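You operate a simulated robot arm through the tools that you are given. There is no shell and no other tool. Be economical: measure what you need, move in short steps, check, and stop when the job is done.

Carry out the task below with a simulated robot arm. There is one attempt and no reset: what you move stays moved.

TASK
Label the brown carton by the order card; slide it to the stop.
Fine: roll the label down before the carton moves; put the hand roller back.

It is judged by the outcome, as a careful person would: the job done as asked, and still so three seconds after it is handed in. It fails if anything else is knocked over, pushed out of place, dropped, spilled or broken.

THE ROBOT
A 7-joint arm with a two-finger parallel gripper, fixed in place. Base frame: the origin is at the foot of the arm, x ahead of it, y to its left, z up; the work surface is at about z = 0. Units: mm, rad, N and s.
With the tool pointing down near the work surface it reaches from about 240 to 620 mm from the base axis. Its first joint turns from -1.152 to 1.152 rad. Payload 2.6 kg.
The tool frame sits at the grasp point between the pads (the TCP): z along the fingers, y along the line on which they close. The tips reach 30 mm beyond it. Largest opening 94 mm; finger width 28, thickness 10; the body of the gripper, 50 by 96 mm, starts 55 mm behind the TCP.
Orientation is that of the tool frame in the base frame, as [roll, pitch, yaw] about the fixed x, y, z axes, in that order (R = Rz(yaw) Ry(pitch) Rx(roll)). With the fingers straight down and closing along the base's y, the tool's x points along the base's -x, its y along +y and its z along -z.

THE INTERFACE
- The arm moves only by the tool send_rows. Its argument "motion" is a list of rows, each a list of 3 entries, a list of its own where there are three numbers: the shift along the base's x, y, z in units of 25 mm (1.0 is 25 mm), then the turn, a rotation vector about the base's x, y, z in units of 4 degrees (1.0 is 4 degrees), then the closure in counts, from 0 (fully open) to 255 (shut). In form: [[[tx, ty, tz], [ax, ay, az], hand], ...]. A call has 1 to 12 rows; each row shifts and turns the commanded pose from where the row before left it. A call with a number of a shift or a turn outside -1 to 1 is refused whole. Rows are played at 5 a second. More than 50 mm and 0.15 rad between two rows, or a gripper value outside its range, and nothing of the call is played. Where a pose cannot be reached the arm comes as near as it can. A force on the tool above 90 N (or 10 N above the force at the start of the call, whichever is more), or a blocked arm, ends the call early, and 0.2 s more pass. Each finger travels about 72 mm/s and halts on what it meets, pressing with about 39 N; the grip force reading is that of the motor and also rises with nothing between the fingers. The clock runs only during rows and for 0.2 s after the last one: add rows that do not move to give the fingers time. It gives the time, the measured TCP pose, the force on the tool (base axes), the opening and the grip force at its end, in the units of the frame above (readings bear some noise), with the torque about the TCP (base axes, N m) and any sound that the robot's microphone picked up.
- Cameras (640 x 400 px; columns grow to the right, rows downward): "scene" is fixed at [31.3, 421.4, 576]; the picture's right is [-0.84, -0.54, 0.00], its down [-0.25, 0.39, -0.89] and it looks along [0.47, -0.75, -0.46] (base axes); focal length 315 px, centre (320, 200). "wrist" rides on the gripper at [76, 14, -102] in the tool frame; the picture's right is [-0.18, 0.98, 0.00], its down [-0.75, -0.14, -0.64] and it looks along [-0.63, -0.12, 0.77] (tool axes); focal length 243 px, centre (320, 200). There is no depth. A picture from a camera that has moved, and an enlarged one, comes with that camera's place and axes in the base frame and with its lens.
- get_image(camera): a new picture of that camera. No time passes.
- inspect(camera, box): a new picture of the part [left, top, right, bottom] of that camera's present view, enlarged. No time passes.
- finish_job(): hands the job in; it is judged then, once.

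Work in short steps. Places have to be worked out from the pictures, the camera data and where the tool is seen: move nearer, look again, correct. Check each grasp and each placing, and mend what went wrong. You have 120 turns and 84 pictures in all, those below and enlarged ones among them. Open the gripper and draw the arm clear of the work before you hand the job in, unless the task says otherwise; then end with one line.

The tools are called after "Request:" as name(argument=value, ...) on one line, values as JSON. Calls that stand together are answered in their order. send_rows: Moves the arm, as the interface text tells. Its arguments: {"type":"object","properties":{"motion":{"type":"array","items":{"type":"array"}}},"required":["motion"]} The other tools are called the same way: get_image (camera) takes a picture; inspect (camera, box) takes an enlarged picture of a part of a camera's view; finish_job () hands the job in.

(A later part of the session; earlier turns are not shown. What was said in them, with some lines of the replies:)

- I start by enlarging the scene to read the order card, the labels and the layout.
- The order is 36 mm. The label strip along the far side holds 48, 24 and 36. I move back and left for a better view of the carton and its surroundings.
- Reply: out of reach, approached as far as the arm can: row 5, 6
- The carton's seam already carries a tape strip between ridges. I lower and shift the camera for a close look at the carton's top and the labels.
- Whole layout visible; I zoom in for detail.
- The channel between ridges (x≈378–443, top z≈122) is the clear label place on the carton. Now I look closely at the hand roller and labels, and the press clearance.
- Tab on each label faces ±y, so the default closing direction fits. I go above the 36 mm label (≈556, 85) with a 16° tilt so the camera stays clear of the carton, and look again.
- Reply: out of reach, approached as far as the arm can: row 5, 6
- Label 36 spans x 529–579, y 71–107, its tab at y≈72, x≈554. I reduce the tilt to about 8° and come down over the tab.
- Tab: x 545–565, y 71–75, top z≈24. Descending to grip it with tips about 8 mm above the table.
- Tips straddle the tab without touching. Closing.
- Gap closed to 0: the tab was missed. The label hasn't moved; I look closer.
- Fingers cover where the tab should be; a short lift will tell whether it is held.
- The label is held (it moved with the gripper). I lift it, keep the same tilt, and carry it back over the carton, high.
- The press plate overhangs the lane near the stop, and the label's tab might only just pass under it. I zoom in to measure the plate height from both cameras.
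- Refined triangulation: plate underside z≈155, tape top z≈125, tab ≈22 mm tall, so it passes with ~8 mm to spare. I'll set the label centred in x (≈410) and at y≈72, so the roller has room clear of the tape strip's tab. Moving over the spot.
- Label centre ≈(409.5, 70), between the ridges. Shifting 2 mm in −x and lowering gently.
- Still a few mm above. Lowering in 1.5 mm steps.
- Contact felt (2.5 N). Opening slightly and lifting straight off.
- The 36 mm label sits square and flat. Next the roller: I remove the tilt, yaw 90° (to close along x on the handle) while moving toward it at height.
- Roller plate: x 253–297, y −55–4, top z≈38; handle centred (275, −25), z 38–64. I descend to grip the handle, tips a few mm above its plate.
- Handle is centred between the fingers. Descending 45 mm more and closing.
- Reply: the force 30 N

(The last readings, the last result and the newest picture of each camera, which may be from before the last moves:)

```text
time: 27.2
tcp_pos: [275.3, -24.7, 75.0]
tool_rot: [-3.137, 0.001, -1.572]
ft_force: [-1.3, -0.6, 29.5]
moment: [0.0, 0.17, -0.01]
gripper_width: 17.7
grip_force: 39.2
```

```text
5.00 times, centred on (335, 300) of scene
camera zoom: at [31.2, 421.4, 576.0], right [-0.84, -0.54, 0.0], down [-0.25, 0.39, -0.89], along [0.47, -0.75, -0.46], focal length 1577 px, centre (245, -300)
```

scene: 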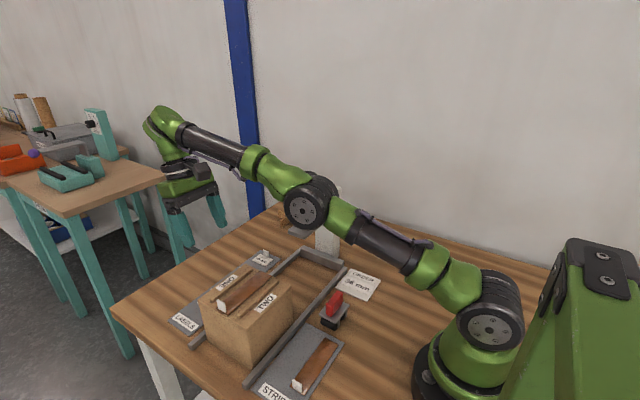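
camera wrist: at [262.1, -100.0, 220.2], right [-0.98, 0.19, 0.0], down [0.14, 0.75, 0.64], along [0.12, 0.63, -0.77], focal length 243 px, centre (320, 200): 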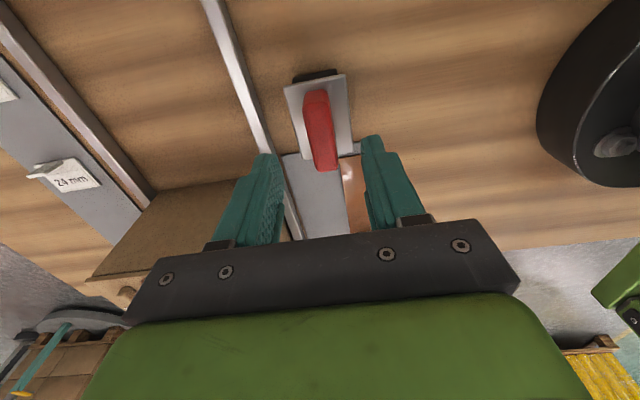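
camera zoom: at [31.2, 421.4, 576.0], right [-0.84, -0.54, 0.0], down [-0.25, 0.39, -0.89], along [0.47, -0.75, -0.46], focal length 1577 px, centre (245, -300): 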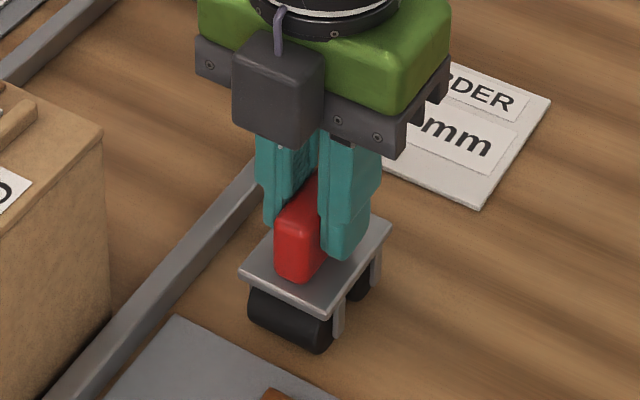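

Roller handle is gripped (17.7 mm). Wheels on the table correspond to TCP z≈75. Lifting and carrying it over the carton.

Request:
send_rows(motion=[[[0, 0, 1], [0, 0, 0], 255], [[0, 0, 1], [0, 0, 0], 255], [[0, 0, 1], [0, 0, 0], 255], [[0, 0, 1], [0, 0, 0], 255], [[0, 0, 1], [0, 0, 0], 255], [[0, 0, 1], [0, 0, 0], 255], [[0, 0, 1], [0, 0, 0], 255], [[0.9, 0.9, 0.5], [0, 0, 0], 255], [[0.9, 0.9, 0], [0, 0, 0], 255], [[0.9, 0.9, 0], [0, 0, 0], 255], [[0.9, 0.9, 0], [0, 0, 0], 255], [[0, 0, 0], [0, 0, 0], 255]])

Request:
send_rows(motion=[[[0.9, 0.8, 0], [0, 0, 0], 255], [[0.78, 0.8, 0], [0, 0, 0], 255], [[0, 0, -0.6], [0, 0, 0], 255], [[0, 0, -0.6], [0, 0, 0], 255], [[0, 0, 0], [0, 0, 0], 255]])

Request:
get_image(camera="wrist")

Request:
inspect(camera="scene", box=[180, 200, 320, 320])

```text
time: 29.8
tcp_pos: [364.1, 65.9, 258.9]
tool_rot: [-3.141, 0.0, -1.573]
ft_force: [-0.5, 0.6, -2.1]
moment: [0.0, 0.02, -0.04]
gripper_width: 17.5
grip_force: 39.2
```

```text
time: 31.0
tcp_pos: [405.0, 105.7, 230.0]
tool_rot: [3.141, 0.0, -1.572]
ft_force: [0.0, 1.2, -2.3]
moment: [-0.01, 0.06, 0.01]
gripper_width: 17.9
grip_force: 39.1
```

```text
38 pictures are left
camera wrist: at [391.9, 30.0, 331.3], right [-0.98, 0.19, 0.0], down [0.14, 0.75, 0.64], along [0.12, 0.63, -0.77], focal length 243 px, centre (320, 200)
```

wrist: 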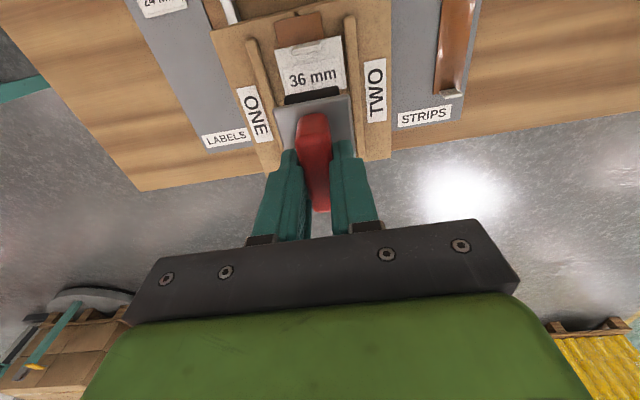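

```text
3.33 times, centred on (250, 260) of scene
camera zoom: at [31.3, 421.4, 576.0], right [-0.84, -0.54, 0.0], down [-0.25, 0.39, -0.89], along [0.47, -0.75, -0.46], focal length 1051 px, centre (553, 0)
```

zoom: 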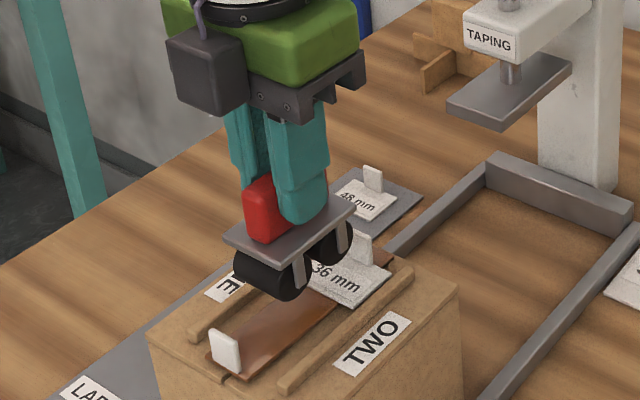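

Request:
inspect(camera="wrist", box=[220, 0, 400, 160])

Request:
inspect(camera="scene", box=[235, 250, 305, 300])

```text
2.50 times, centred on (310, 80) of wrist
camera zoom: at [391.9, 30.0, 331.3], right [-0.98, 0.19, 0.0], down [0.14, 0.75, 0.64], along [0.12, 0.63, -0.77], focal length 606 px, centre (345, 500)
```

zoom: 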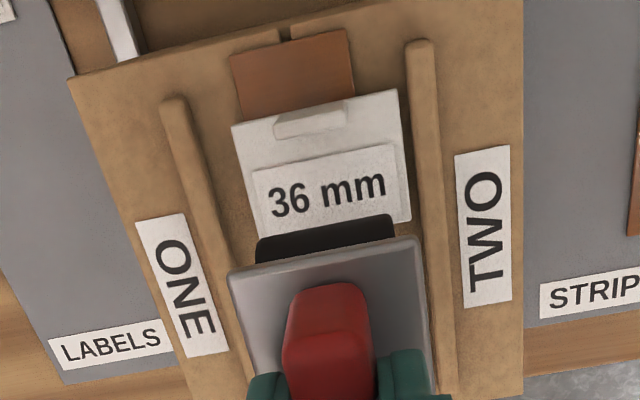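

```text
8.00 times, centred on (270, 275) of scene
camera zoom: at [31.3, 421.4, 576.0], right [-0.84, -0.54, 0.0], down [-0.25, 0.39, -0.89], along [0.47, -0.75, -0.46], focal length 2523 px, centre (720, -400)
```

zoom: 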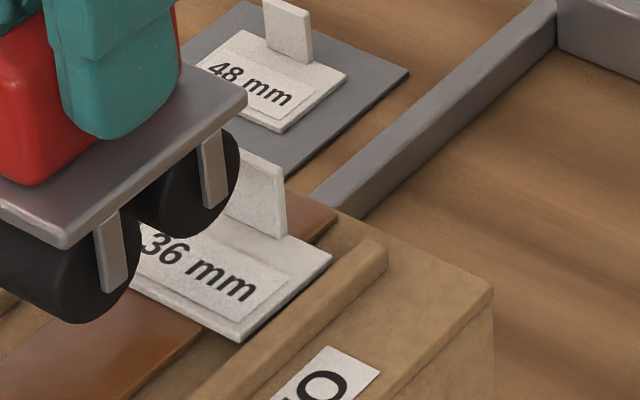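

Roller lies clear between ridges (x 384–426), label at y 54–89. I lower to just above contact (≈TCP z 198), front wheel over the label.

Request:
send_rows(motion=[[[0.04, -0.2, -0.5], [0, 0, 0], 255], [[0, 0, -0.5], [0, 0, 0], 255], [[0, 0, -0.16], [0, 0, 0], 255], [[0, 0, 0], [0, 0, 0], 255]])

Request:
send_rows(motion=[[[0, 0, -0.06], [0, 0, 0], 255], [[0, 0, -0.06], [0, 0, 0], 255], [[0, 0, 0], [0, 0, 0], 255]])

Request:
inspect(camera="wrist", box=[220, 0, 400, 160])

```text
time: 32.0
tcp_pos: [408.4, 101.9, 201.5]
tool_rot: [3.14, 0.0, -1.572]
ft_force: [-0.1, 0.1, -2.0]
moment: [-0.04, -0.04, -0.03]
gripper_width: 17.5
grip_force: 39.1
```

```text
time: 32.8
tcp_pos: [408.7, 100.5, 199.4]
tool_rot: [3.14, -0.002, -1.573]
ft_force: [-0.3, -0.2, 0.8]
moment: [-0.04, -0.01, 0.02]
gripper_width: 17.5
grip_force: 39.4
```

```text
2.50 times, centred on (310, 80) of wrist
camera zoom: at [394.2, 24.7, 300.8], right [-0.98, 0.19, 0.0], down [0.14, 0.75, 0.64], along [0.12, 0.63, -0.77], focal length 606 px, centre (345, 500)
```

zoom: 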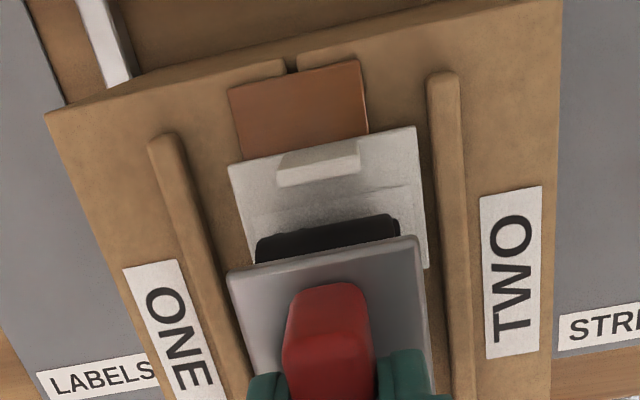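

Contact has begun. I press ~0.8 mm further and roll gently toward the tab (−6 mm), checking the force.

Request:
send_rows(motion=[[[0, 0, -0.04], [0, 0, 0], 255], [[0, -0.1, 0], [0, 0, 0], 255], [[0, -0.1, 0], [0, 0, 0], 255], [[0, 0, 0], [0, 0, 0], 255]])

Request:
inspect(camera="wrist", box=[220, 0, 400, 160])

```text
time: 33.8
tcp_pos: [407.9, 96.3, 199.6]
tool_rot: [-3.14, 0.001, -1.572]
ft_force: [0.3, -0.8, 6.3]
moment: [-0.17, -0.01, 0.01]
gripper_width: 17.7
grip_force: 38.5
```

```text
2.50 times, centred on (310, 80) of wrist
camera zoom: at [394.2, 20.0, 300.1], right [-0.98, 0.19, 0.0], down [0.14, 0.75, 0.64], along [0.12, 0.63, -0.77], focal length 606 px, centre (345, 500)
```

zoom: 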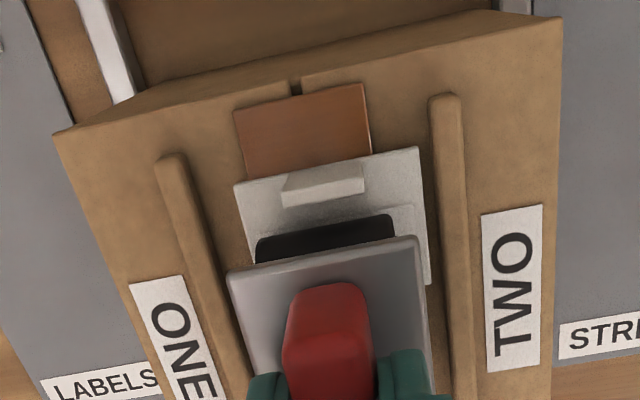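

Net ~8 N, label not shifting, gap to tab still fine. Press a little more and roll over the label out to +y and back, twice.

Request:
send_rows(motion=[[[0, 0, -0.05], [0, 0, 0], 255], [[0, 0.16, 0], [0, 0, 0], 255], [[0, 0.16, 0], [0, 0, 0], 255], [[0, 0.16, 0], [0, 0, 0], 255], [[0, 0.12, 0], [0, 0, 0], 255], [[0, 0, 0], [0, 0, 0], 255]])

Request:
inspect(camera="wrist", box=[220, 0, 400, 160])

```text
time: 35.2
tcp_pos: [408.4, 110.8, 196.6]
tool_rot: [-3.141, 0.002, -1.574]
ft_force: [2.1, 3.4, 17.6]
moment: [0.18, -0.2, 0.03]
gripper_width: 17.5
grip_force: 39.3
```

```text
2.50 times, centred on (310, 80) of wrist
camera zoom: at [394.2, 35.3, 298.6], right [-0.98, 0.19, 0.0], down [0.14, 0.75, 0.64], along [0.12, 0.63, -0.77], focal length 606 px, centre (345, 500)
```

zoom: 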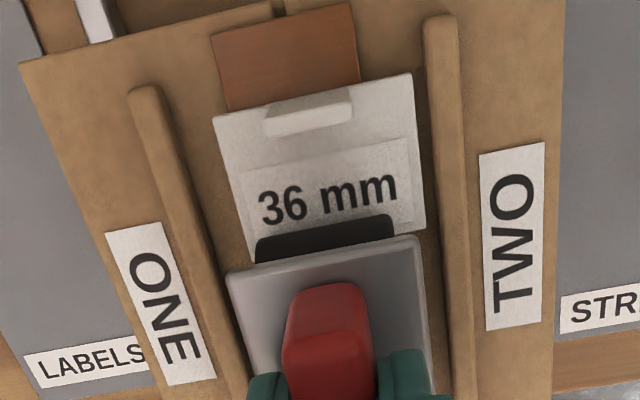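

Front wheel has reached the label's edge. To avoid nudging the edge on the way back, I lift, re-land nearer the tab and roll over it once more.

Request:
send_rows(motion=[[[0, 0, 0.4], [0, 0, 0], 255], [[0, -0.62, 0], [0, 0, 0], 255], [[0, 0, -0.2], [0, 0, 0], 255], [[0, 0, -0.2], [0, 0, 0], 255], [[0, 0, 0], [0, 0, 0], 255]])

Request:
send_rows(motion=[[[0, 0.12, 0], [0, 0, 0], 255], [[0, 0.12, 0], [0, 0, 0], 255], [[0, 0.12, 0], [0, 0, 0], 255], [[0, -0.12, 0], [0, 0, 0], 255], [[0, -0.12, 0], [0, 0, 0], 255], [[0, -0.1, 0], [0, 0, 0], 255], [[0, 0.12, 0], [0, 0, 0], 255], [[0, 0.12, 0], [0, 0, 0], 255], [[0, 0.12, 0], [0, 0, 0], 255]])

Request:
inspect(camera="wrist", box=[220, 0, 400, 160])

```text
time: 36.4
tcp_pos: [408.9, 95.5, 198.7]
tool_rot: [-3.139, -0.001, -1.574]
ft_force: [-2.5, 0.4, 11.2]
moment: [-0.26, 0.14, -0.05]
gripper_width: 17.5
grip_force: 39.4
```

```text
time: 38.4
tcp_pos: [408.1, 105.6, 197.0]
tool_rot: [-3.138, 0.001, -1.573]
ft_force: [-0.1, 0.4, 26.4]
moment: [-0.45, 0.06, 0.0]
gripper_width: 17.4
grip_force: 39.3
```

```text
2.50 times, centred on (310, 80) of wrist
camera zoom: at [394.3, 28.7, 298.9], right [-0.98, 0.19, 0.0], down [0.14, 0.75, 0.64], along [0.12, 0.63, -0.77], focal length 606 px, centre (345, 500)
```

zoom: 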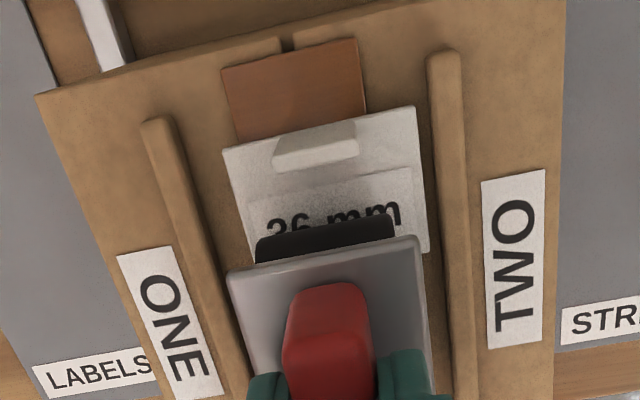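

The label is rolled down at ~25 N and unmoved. Lifting and carrying the roller back to its place (275, −25).

Request:
send_rows(motion=[[[0, 0, 0.8], [0, 0, 0], 255], [[0, 0, 0.8], [0, 0, 0], 255], [[0, 0, 0.8], [0, 0, 0], 255], [[-0.9, -0.9, 0], [0, 0, 0], 255], [[-0.9, -0.9, 0], [0, 0, 0], 255], [[-0.9, -0.9, 0], [0, 0, 0], 255], [[-0.9, -0.9, 0], [0, 0, 0], 255], [[-0.9, -0.9, 0], [0, 0, 0], 255], [[-0.8, -0.7, 0], [0, 0, 0], 255], [[0, 0, -1], [0, 0, 0], 255], [[0, 0, -1], [0, 0, 0], 255], [[0, 0, 0], [0, 0, 0], 255]])

Request:
inspect(camera="scene", box=[190, 240, 310, 320])

```text
time: 41.0
tcp_pos: [275.0, -26.0, 205.7]
tool_rot: [3.141, -0.001, -1.572]
ft_force: [1.2, 0.6, -1.5]
moment: [0.03, 0.03, -0.02]
gripper_width: 17.5
grip_force: 39.6
```

```text
5.00 times, centred on (250, 280) of scene
camera zoom: at [31.3, 421.4, 576.0], right [-0.84, -0.54, 0.0], down [-0.25, 0.39, -0.89], along [0.47, -0.75, -0.46], focal length 1577 px, centre (670, -200)
```

zoom: 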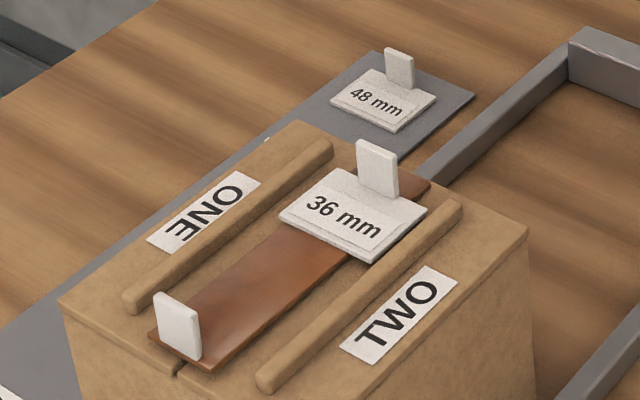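

Label lies flat and well placed. Lowering the roller to its spot (contact ≈ TCP z 75), gently at the end.

Request:
send_rows(motion=[[[0, 0, -1], [0, 0, 0], 255], [[0, 0, -1], [0, 0, 0], 255], [[0, 0, -1], [0, 0, 0], 255], [[0, 0, -1], [0, 0, 0], 255], [[0, 0, -0.6], [0, 0, 0], 255], [[0, 0, -0.3], [0, 0, 0], 255], [[0, 0, -0.1], [0, 0, 0], 255], [[0, 0, 0], [0, 0, 0], 255]])

```text
time: 42.8
tcp_pos: [275.7, -25.6, 82.6]
tool_rot: [3.141, 0.001, -1.572]
ft_force: [-0.1, 0.7, -0.5]
moment: [0.01, -0.01, 0.01]
gripper_width: 17.4
grip_force: 39.3
```

Request:
send_rows(motion=[[[0, 0, -0.14], [0, 0, 0], 255], [[0, 0, -0.06], [0, 0, 0], 255], [[0, 0, 0], [0, 0, 0], 255]])

```text
time: 43.6
tcp_pos: [276.0, -25.2, 76.5]
tool_rot: [-3.141, -0.001, -1.572]
ft_force: [0.8, 0.8, -1.6]
moment: [0.0, -0.04, 0.02]
gripper_width: 17.5
grip_force: 38.5
```

Request:
send_rows(motion=[[[0, 0, -0.05], [0, 0, 0], 255], [[0, 0, -0.04], [0, 0, 0], 255], [[0, 0, 0], [0, 0, 0], 255]])

```text
time: 44.4
tcp_pos: [276.8, -23.9, 74.5]
tool_rot: [-3.138, 0.0, -1.573]
ft_force: [-1.3, -0.6, 7.8]
moment: [0.12, 0.08, 0.0]
gripper_width: 17.5
grip_force: 39.0
```

Wheels are on the table (≈9 N). Opening, then lifting clear.

Request:
send_rows(motion=[[[0, 0, 0], [0, 0, 0], 160], [[0, 0, 0], [0, 0, 0], 140], [[0, 0, 0], [0, 0, 0], 140], [[0, 0, 0.6], [0, 0, 0], 140], [[0, 0, 1], [0, 0, 0], 140], [[0, 0, 1], [0, 0, 0], 140], [[0, 0, 1], [0, 0, 0], 140], [[0, 0, 1], [0, 0, 0], 140], [[0, 0, 1], [0, 0, 0], 140], [[0, 0, 1], [0, 0, 0], 140]])

Request:
get_image(camera="wrist")

Request:
inspect(camera="scene", box=[160, 230, 400, 400])

```text
time: 46.6
tcp_pos: [271.2, -25.6, 242.4]
tool_rot: [3.141, 0.0, -1.573]
ft_force: [-0.1, -0.3, -0.3]
moment: [-0.01, 0.01, 0.0]
gripper_width: 42.3
grip_force: 0.0
```

```text
29 pictures are left
camera wrist: at [257.2, -102.5, 342.6], right [-0.98, 0.19, 0.0], down [0.14, 0.75, 0.64], along [0.12, 0.63, -0.77], focal length 243 px, centre (320, 200)
```

wrist: 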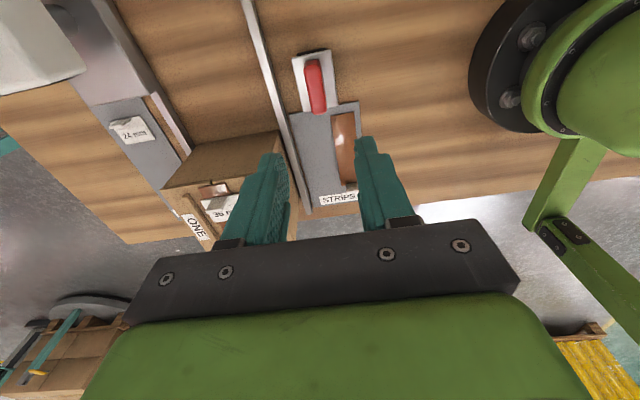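

```text
2.35 times, centred on (280, 315) of scene
camera zoom: at [31.3, 421.4, 576.0], right [-0.84, -0.54, 0.0], down [-0.25, 0.39, -0.89], along [0.47, -0.75, -0.46], focal length 742 px, centre (414, -71)
```

zoom: 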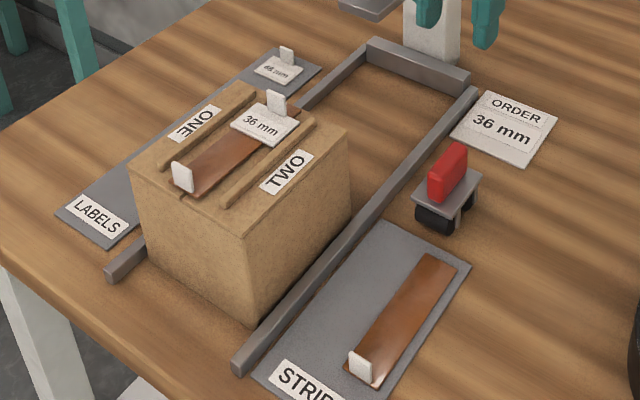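

Roller is back where it was. Now the push: closed fingers, hand leaned 30° back (+y) so it stays clear of the press, going to y≈205 behind the carton at height first.

Request:
send_rows(motion=[[[0.5, 0.8, 0.2], [0, 0, 0], 255], [[0.5, 0.8, 0], [0, 0, 0], 255], [[0.5, 0.8, 0], [0, 0, 0], 255], [[0.5, 0.8, 0], [-1, 0, 0], 255], [[0.5, 0.8, 0], [-1, 0, 0], 255], [[0.5, 0.8, 0], [-1, 0, 0], 255], [[0.5, 0.8, 0], [-1, 0, 0], 255], [[0.5, 0.8, 0], [-1, 0, 0], 255], [[0.5, 0.8, 0], [-1, 0, 0], 255], [[0.5, 0.8, 0], [-1, 0, 0], 255], [[0.5, 0.8, 0], [-0.5, 0, 0], 255], [[0, 0.4, 0], [0, 0, 0], 255]])

Request:
get_image(camera="scene")

```text
time: 49.2
tcp_pos: [413.4, 205.3, 245.9]
tool_rot: [-3.14, -0.524, -1.573]
ft_force: [-0.5, 0.0, -0.7]
moment: [0.01, 0.03, 0.0]
gripper_width: 0.0
grip_force: 33.1
```

```text
27 pictures are left
```

scene: 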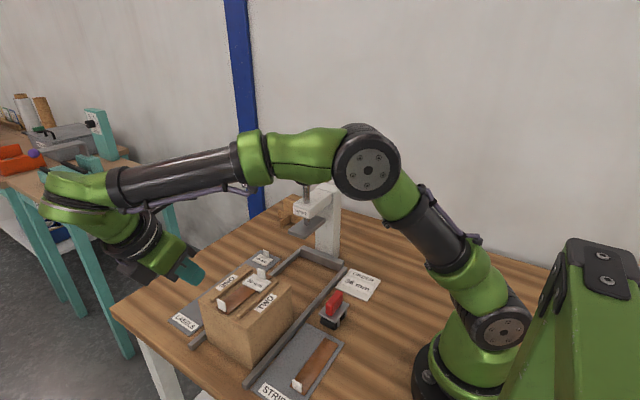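

Pose is as planned. Descending behind the carton to TCP z≈66.

Request:
send_rows(motion=[[[-0.16, 0.2, -1], [0, 0, 0], 255], [[0, 0, -1], [0, 0, 0], 255], [[0, 0, -1], [0, 0, 0], 255], [[0, 0, -1], [0, 0, 0], 255], [[0, 0, -1], [0, 0, 0], 255], [[0, 0, -1], [0, 0, 0], 255], [[0, 0, -1], [0, 0, 0], 255], [[0, 0, -0.2], [0, 0, 0], 255], [[0, 0, 0], [0, 0, 0], 255]])

Request:
get_image(camera="wrist")

Request:
get_image(camera="scene")

```text
time: 51.2
tcp_pos: [407.8, 208.5, 63.9]
tool_rot: [-3.139, -0.523, -1.572]
ft_force: [0.5, 0.0, -0.1]
moment: [0.0, 0.02, -0.02]
gripper_width: 0.0
grip_force: 33.3
```

```text
26 pictures are left
camera wrist: at [394.3, 193.9, 189.5], right [-0.98, 0.16, -0.09], down [0.14, 0.97, 0.18], along [0.12, 0.16, -0.98], focal length 243 px, centre (320, 200)
```

wrist: 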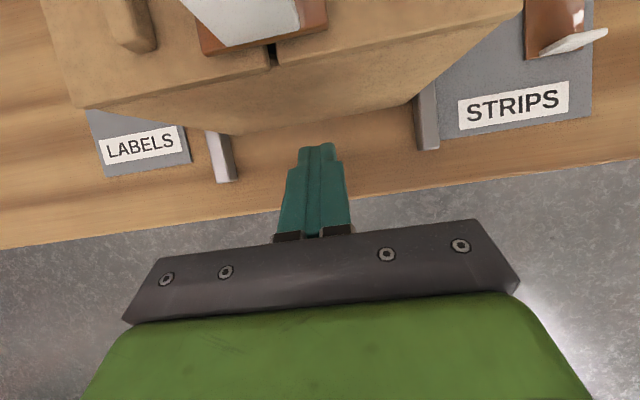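

```text
25 pictures are left
```

scene: 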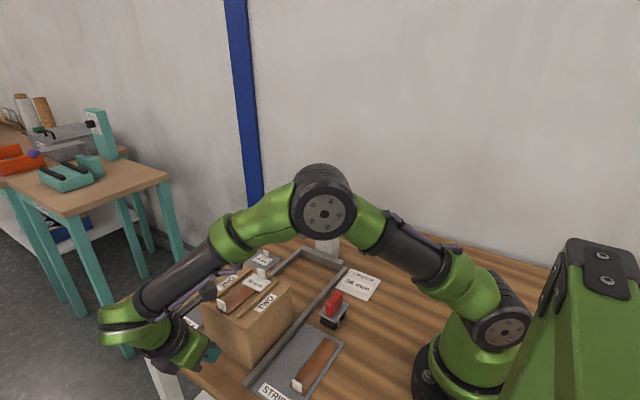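

Aligned with the carton's centre. Starting the push gently and checking.

Request:
send_rows(motion=[[[0, -0.4, 0], [0, 0, 0], 255], [[0, -0.4, 0], [0, 0, 0], 255], [[0, -0.3, 0], [0, 0, 0], 255], [[0, -0.3, 0], [0, 0, 0], 255], [[0, -0.3, 0], [0, 0, 0], 255], [[0, -0.3, 0], [0, 0, 0], 255], [[0, -0.3, 0], [0, 0, 0], 255]])

Request:
get_image(camera="scene")

```text
time: 52.8
tcp_pos: [408.3, 152.4, 64.2]
tool_rot: [-3.141, -0.522, -1.574]
ft_force: [0.2, 1.4, 0.5]
moment: [0.01, -0.01, 0.0]
gripper_width: 0.0
grip_force: 32.6
```

```text
24 pictures are left
```

scene: 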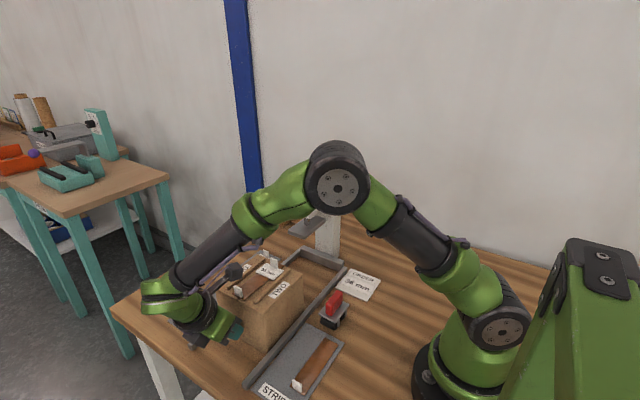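

Carton slides upright with little force. Continuing steadily.

Request:
send_rows(motion=[[[0, -0.4, 0], [0, 0, 0], 255], [[0, -0.4, 0], [0, 0, 0], 255], [[0, -0.4, 0], [0, 0, 0], 255], [[0, -0.4, 0], [0, 0, 0], 255], [[0, -0.4, 0], [0, 0, 0], 255], [[0, -0.4, 0], [0, 0, 0], 255], [[0, -0.4, 0], [0, 0, 0], 255], [[0, -0.4, 0], [0, 0, 0], 255]])

Request:
get_image(camera="scene")

Request:
get_image(camera="wrist")

```text
time: 54.6
tcp_pos: [410.3, 71.9, 64.8]
tool_rot: [-3.14, -0.523, -1.575]
ft_force: [-0.3, 0.7, 0.6]
moment: [0.01, -0.02, -0.01]
gripper_width: 0.1
grip_force: 32.9
```

```text
23 pictures are left
```

scene: 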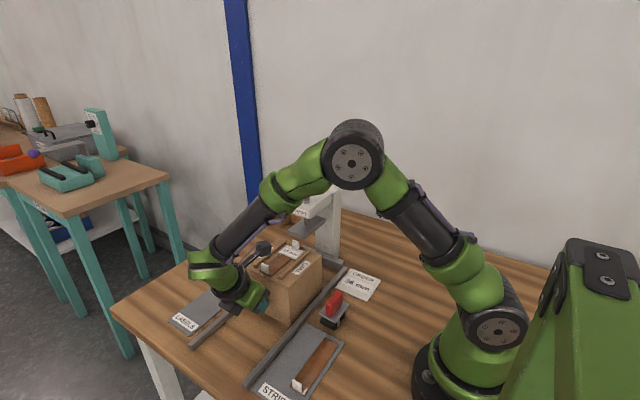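

```text
22 pictures are left
camera wrist: at [395.2, 56.5, 190.8], right [-0.98, 0.16, -0.09], down [0.14, 0.97, 0.18], along [0.12, 0.16, -0.98], focal length 243 px, centre (320, 200)
```

wrist: 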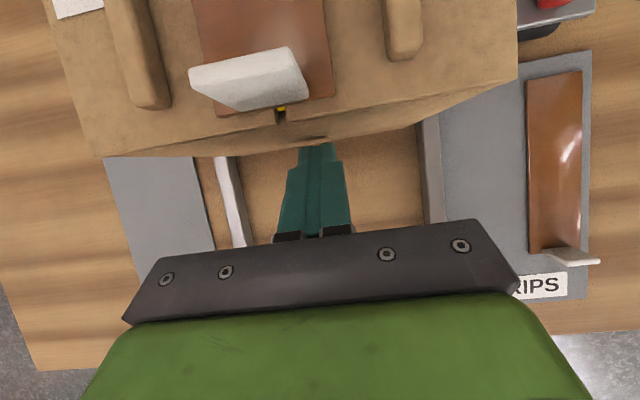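

Next ~35 mm brings the label's tab under the press plate; advance slowly and check clearance.

Request:
send_rows(motion=[[[0, -0.2, 0], [0, 0, 0], 255], [[0, -0.2, 0], [0, 0, 0], 255]])

Request:
inspect(camera="scene", box=[240, 200, 350, 280])

```text
time: 55.2
tcp_pos: [408.5, 61.9, 66.1]
tool_rot: [-3.14, -0.522, -1.572]
ft_force: [-0.2, 0.7, -0.6]
moment: [0.03, 0.03, 0.01]
gripper_width: 0.3
grip_force: 33.2
```

```text
5.00 times, centred on (295, 240) of scene
camera zoom: at [31.3, 421.4, 576.0], right [-0.84, -0.54, 0.0], down [-0.25, 0.39, -0.89], along [0.47, -0.75, -0.46], focal length 1577 px, centre (445, 0)
```

zoom: 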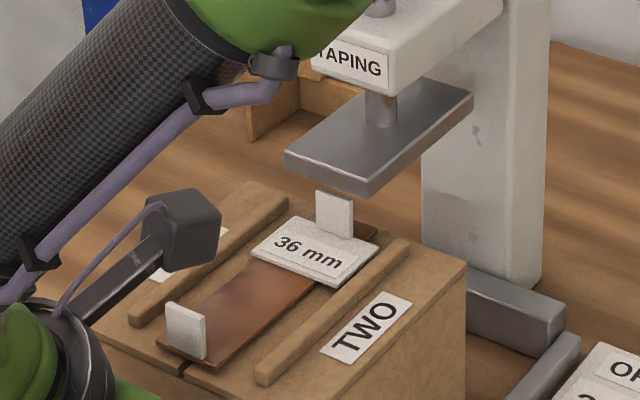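

Tab top sits ~6–7 mm below the plate's underside: it passes. Continuing in small steps.

Request:
send_rows(motion=[[[0, -0.2, 0], [0, 0, 0], 255], [[0, -0.2, 0], [0, 0, 0], 255], [[0, -0.2, 0], [0, 0, 0], 255], [[0, -0.2, 0], [0, 0, 0], 255], [[0, -0.2, 0], [0, 0, 0], 255]])

Request:
inspect(camera="scene", box=[240, 190, 370, 290])

```text
time: 56.4
tcp_pos: [409.4, 38.0, 65.1]
tool_rot: [-3.138, -0.523, -1.575]
ft_force: [-0.4, 1.6, 0.7]
moment: [0.01, 0.0, 0.03]
gripper_width: 0.0
grip_force: 33.1
```

```text
4.00 times, centred on (305, 240) of scene
camera zoom: at [31.3, 421.4, 576.0], right [-0.84, -0.54, 0.0], down [-0.25, 0.39, -0.89], along [0.47, -0.75, -0.46], focal length 1262 px, centre (380, 40)
```

zoom: 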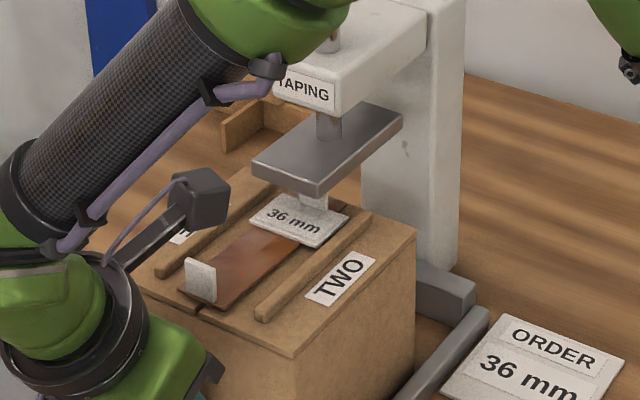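

Tab is passing under the plate cleanly. Continuing toward the stop.

Request:
send_rows(motion=[[[0, -0.25, 0], [0, 0, 0], 255], [[0, -0.25, 0], [0, 0, 0], 255], [[0, -0.25, 0], [0, 0, 0], 255], [[0, -0.25, 0], [0, 0, 0], 255], [[0, -0.25, 0], [0, 0, 0], 255], [[0, -0.25, 0], [0, 0, 0], 255]])

Request:
inspect(camera="scene", box=[240, 190, 370, 290])

Request:
get_image(camera="wrist")

```text
time: 57.8
tcp_pos: [410.3, -0.3, 65.0]
tool_rot: [-3.141, -0.523, -1.574]
ft_force: [-0.5, 0.6, 0.4]
moment: [0.03, 0.01, -0.02]
gripper_width: 0.1
grip_force: 33.2
```

```text
4.00 times, centred on (305, 240) of scene
camera zoom: at [31.3, 421.4, 576.0], right [-0.84, -0.54, 0.0], down [-0.25, 0.39, -0.89], along [0.47, -0.75, -0.46], focal length 1262 px, centre (380, 40)
```

zoom: 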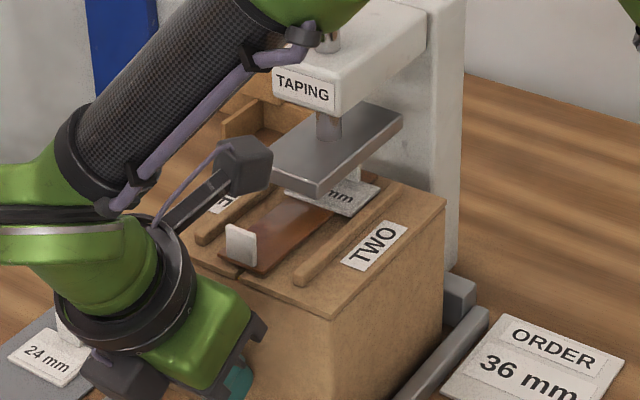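

```text
18 pictures are left
camera wrist: at [395.6, -14.4, 191.5], right [-0.98, 0.16, -0.09], down [0.14, 0.97, 0.18], along [0.12, 0.16, -0.98], focal length 243 px, centre (320, 200)
```

wrist: 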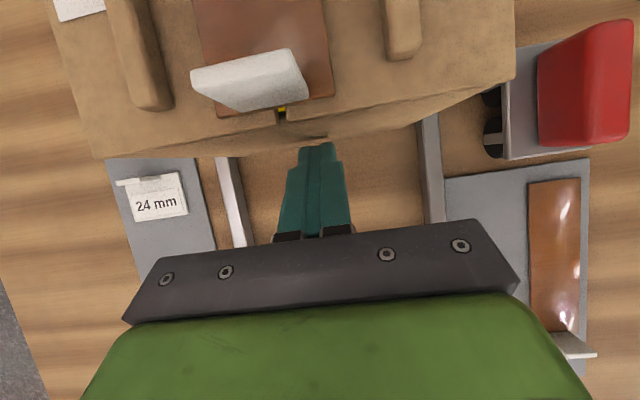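

The camera pod is nearing the press plate, so I lean the hand back 8° more for extra clearance, then continue in small steps.

Request:
send_rows(motion=[[[0, 0.1, 0.1], [-1, 0, 0], 255], [[0, 0.1, 0.1], [-1, 0, 0], 255], [[0, -0.2, 0], [0, 0, 0], 255], [[0, -0.2, 0], [0, 0, 0], 255], [[0, -0.2, 0], [0, 0, 0], 255], [[0, 0, 0], [0, 0, 0], 255]])

Request:
inspect(camera="scene", box=[240, 190, 370, 290])

```text
time: 59.2
tcp_pos: [409.4, -11.2, 69.0]
tool_rot: [-3.141, -0.664, -1.576]
ft_force: [0.6, 2.1, 0.7]
moment: [0.05, 0.01, 0.03]
gripper_width: 0.1
grip_force: 32.8
```

```text
4.00 times, centred on (305, 240) of scene
camera zoom: at [31.3, 421.4, 576.0], right [-0.84, -0.54, 0.0], down [-0.25, 0.39, -0.89], along [0.47, -0.75, -0.46], focal length 1262 px, centre (380, 40)
```

zoom: 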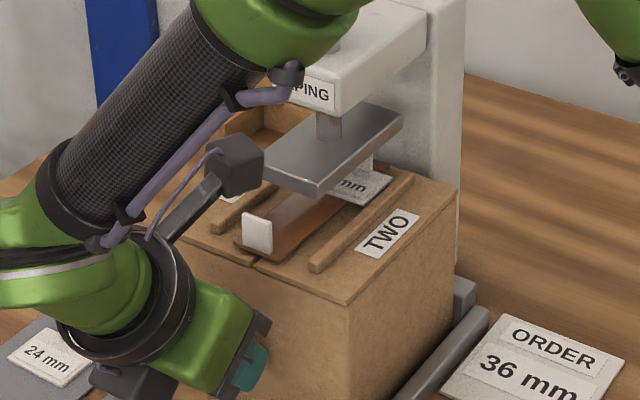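

Request:
send_rows(motion=[[[0, -0.16, 0], [0, 0, 0], 255], [[0, -0.16, 0], [0, 0, 0], 255], [[0, -0.16, 0], [0, 0, 0], 255], [[0, 0, 0], [0, 0, 0], 255]])

Request:
inspect(camera="scene", box=[240, 190, 370, 290])

```text
time: 60.2
tcp_pos: [410.3, -14.2, 69.6]
tool_rot: [-3.137, -0.653, -1.561]
ft_force: [-0.2, 42.3, 11.3]
moment: [0.31, -0.23, -0.01]
gripper_width: 0.1
grip_force: 33.3
```

```text
4.00 times, centred on (305, 240) of scene
camera zoom: at [31.2, 421.4, 576.0], right [-0.84, -0.54, 0.0], down [-0.25, 0.39, -0.89], along [0.47, -0.75, -0.46], focal length 1262 px, centre (380, 40)
```

zoom: 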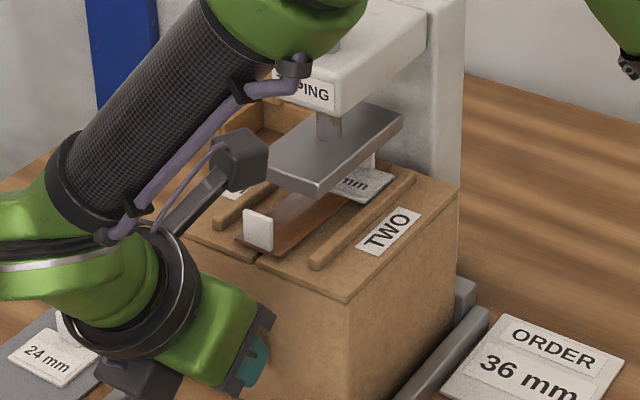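

Force rose to 42 N after the last 3 mm: the carton meets the stop. Backing away and raising to check.

Request:
send_rows(motion=[[[0, 0.5, 0], [0, 0, 0], 255], [[0, 1, 0], [0, 0, 0], 255], [[0, 1, 0], [0, 0, 0], 255], [[0, 1, 0.2], [0, 1, 0], 255], [[0, 1, 1], [0, 0, 0], 255], [[0, 1, 1], [0, 0, 0], 255], [[0, 0.5, 1], [0, -1, 0], 255], [[0, 0, 1], [1, 0, 0], 255], [[0, 0, 1], [1, 0, 0], 255], [[0, 0, 1], [1, 0, 0], 255], [[0, 0, 1], [1, 0, 0], 200], [[0, 0, 1], [1, 0, 0], 120]])

Request:
get_image(camera="scene")

Request:
inspect(camera="scene", box=[230, 200, 400, 330])

Request:
get_image(camera="wrist")

```text
time: 62.8
tcp_pos: [410.4, 129.6, 273.5]
tool_rot: [3.141, -0.313, -1.571]
ft_force: [0.0, -0.7, -0.6]
moment: [0.01, 0.03, -0.01]
gripper_width: 49.8
grip_force: 0.1
```

```text
15 pictures are left
```

scene: 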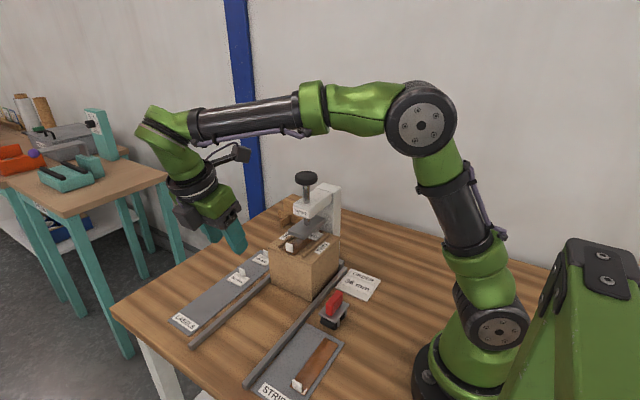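

```text
3.08 times, centred on (315, 265) of scene
camera zoom: at [31.3, 421.4, 576.0], right [-0.84, -0.54, 0.0], down [-0.25, 0.39, -0.89], along [0.47, -0.75, -0.46], focal length 970 px, centre (335, 0)
```

zoom: 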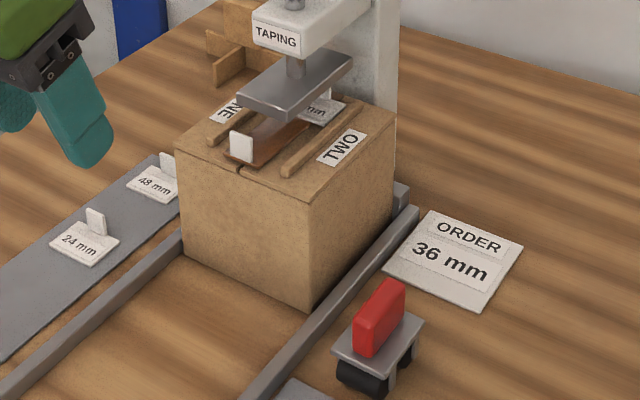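

```text
13 pictures are left
camera wrist: at [396.1, 87.7, 394.2], right [-0.98, 0.18, -0.06], down [0.14, 0.91, 0.38], along [0.12, 0.36, -0.92], focal length 243 px, centre (320, 200)
```

wrist: 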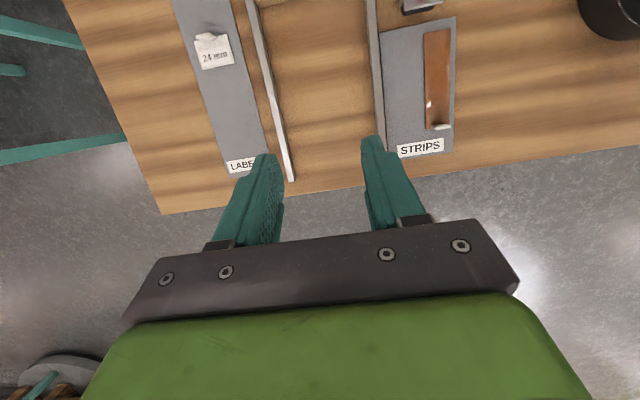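

Request:
inspect(camera="scene", box=[320, 230, 390, 280])

Request:
inspect(camera="scene", box=[285, 215, 355, 265])

```text
8.00 times, centred on (355, 255) of scene
camera zoom: at [31.3, 421.4, 576.0], right [-0.84, -0.54, 0.0], down [-0.25, 0.39, -0.89], along [0.47, -0.75, -0.46], focal length 2523 px, centre (40, -240)
```

zoom: 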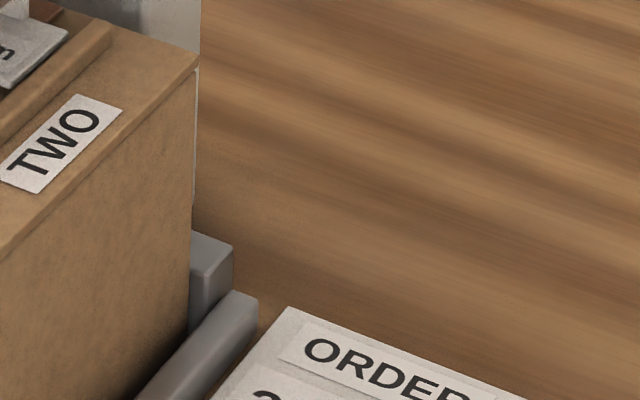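

```text
8.00 times, centred on (320, 240) of scene
camera zoom: at [31.3, 421.4, 576.0], right [-0.84, -0.54, 0.0], down [-0.25, 0.39, -0.89], along [0.47, -0.75, -0.46], focal length 2523 px, centre (320, -120)
```

zoom: 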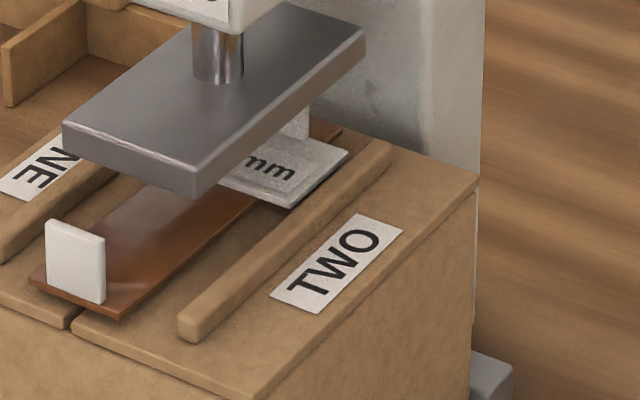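

The push was firmly blocked, but my estimate leaves some doubt about a small gap. I move the camera above the lane's −x side to see the carton/stop joint directly.

Request:
send_rows(motion=[[[-0.5, 0, 1], [0, 0, 0], 120], [[-1, 0, 1], [0, 0, 0], 120], [[-1, -0.5, 0.6], [0, 0, 0], 120], [[-1, -1, 0], [0, 0, 0], 120], [[-0.9, -1, 0], [0, 0, 0], 120], [[0, -1, 0], [0, 0, 0], 120], [[0, -1, 0], [0, 0, 0], 120], [[0, -1, 0], [0, 0, 0], 120], [[0, -1, 0], [0, 0, 0], 120], [[0, -1, 0], [0, 0, 0], 120], [[0, -1, 0], [0, 0, 0], 120], [[0, -1, 0], [0, 0, 0], 120]])

Request:
get_image(camera="wrist")

```text
time: 65.4
tcp_pos: [302.0, -110.1, 342.1]
tool_rot: [-3.141, -0.314, -1.571]
ft_force: [-0.3, -0.1, -0.8]
moment: [-0.03, -0.01, 0.03]
gripper_width: 49.8
grip_force: 0.1
```

```text
10 pictures are left
camera wrist: at [286.8, -150.4, 461.5], right [-0.98, 0.18, -0.06], down [0.14, 0.91, 0.38], along [0.12, 0.36, -0.92], focal length 243 px, centre (320, 200)
```

wrist: 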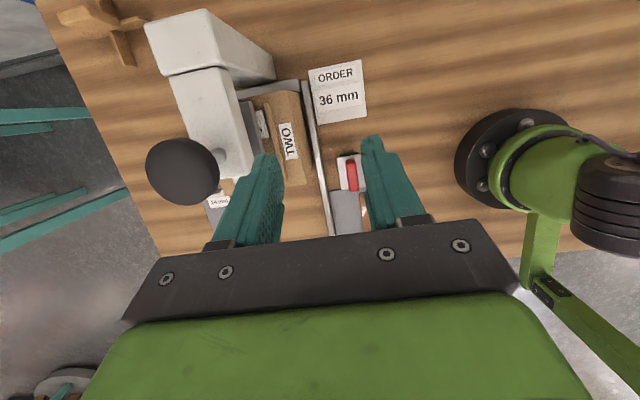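

Request:
inspect(camera="wrist", box=[235, 65, 335, 135])

```text
5.71 times, centred on (285, 100) of wrist
camera zoom: at [286.8, -150.4, 461.5], right [-0.98, 0.18, -0.06], down [0.14, 0.91, 0.38], along [0.12, 0.36, -0.92], focal length 1386 px, centre (520, 771)
```

zoom: 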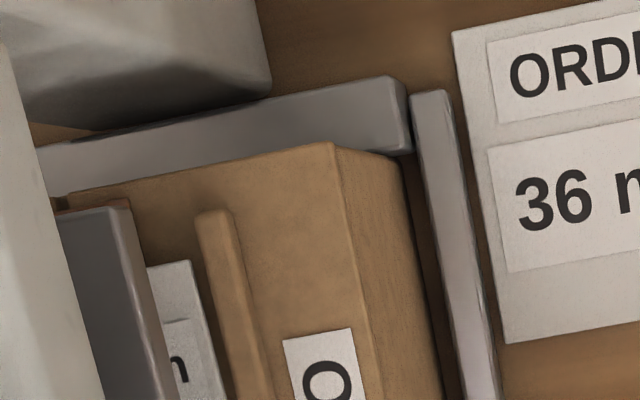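

The close view shows the carton's rear face flush against the stop bar, the roller in its place, and the arm open and well clear. Handing in.

Request:
finish_job()

```text
The job is handed in.
```

The 36 mm label is on the carton between the ridges, lying over the tape strip. It was rolled down before the carton moved, except for a strip about 10–15 mm wide along its tab edge that the roller could not reach. The hand roller is back in its place, and the carton is against the stop.
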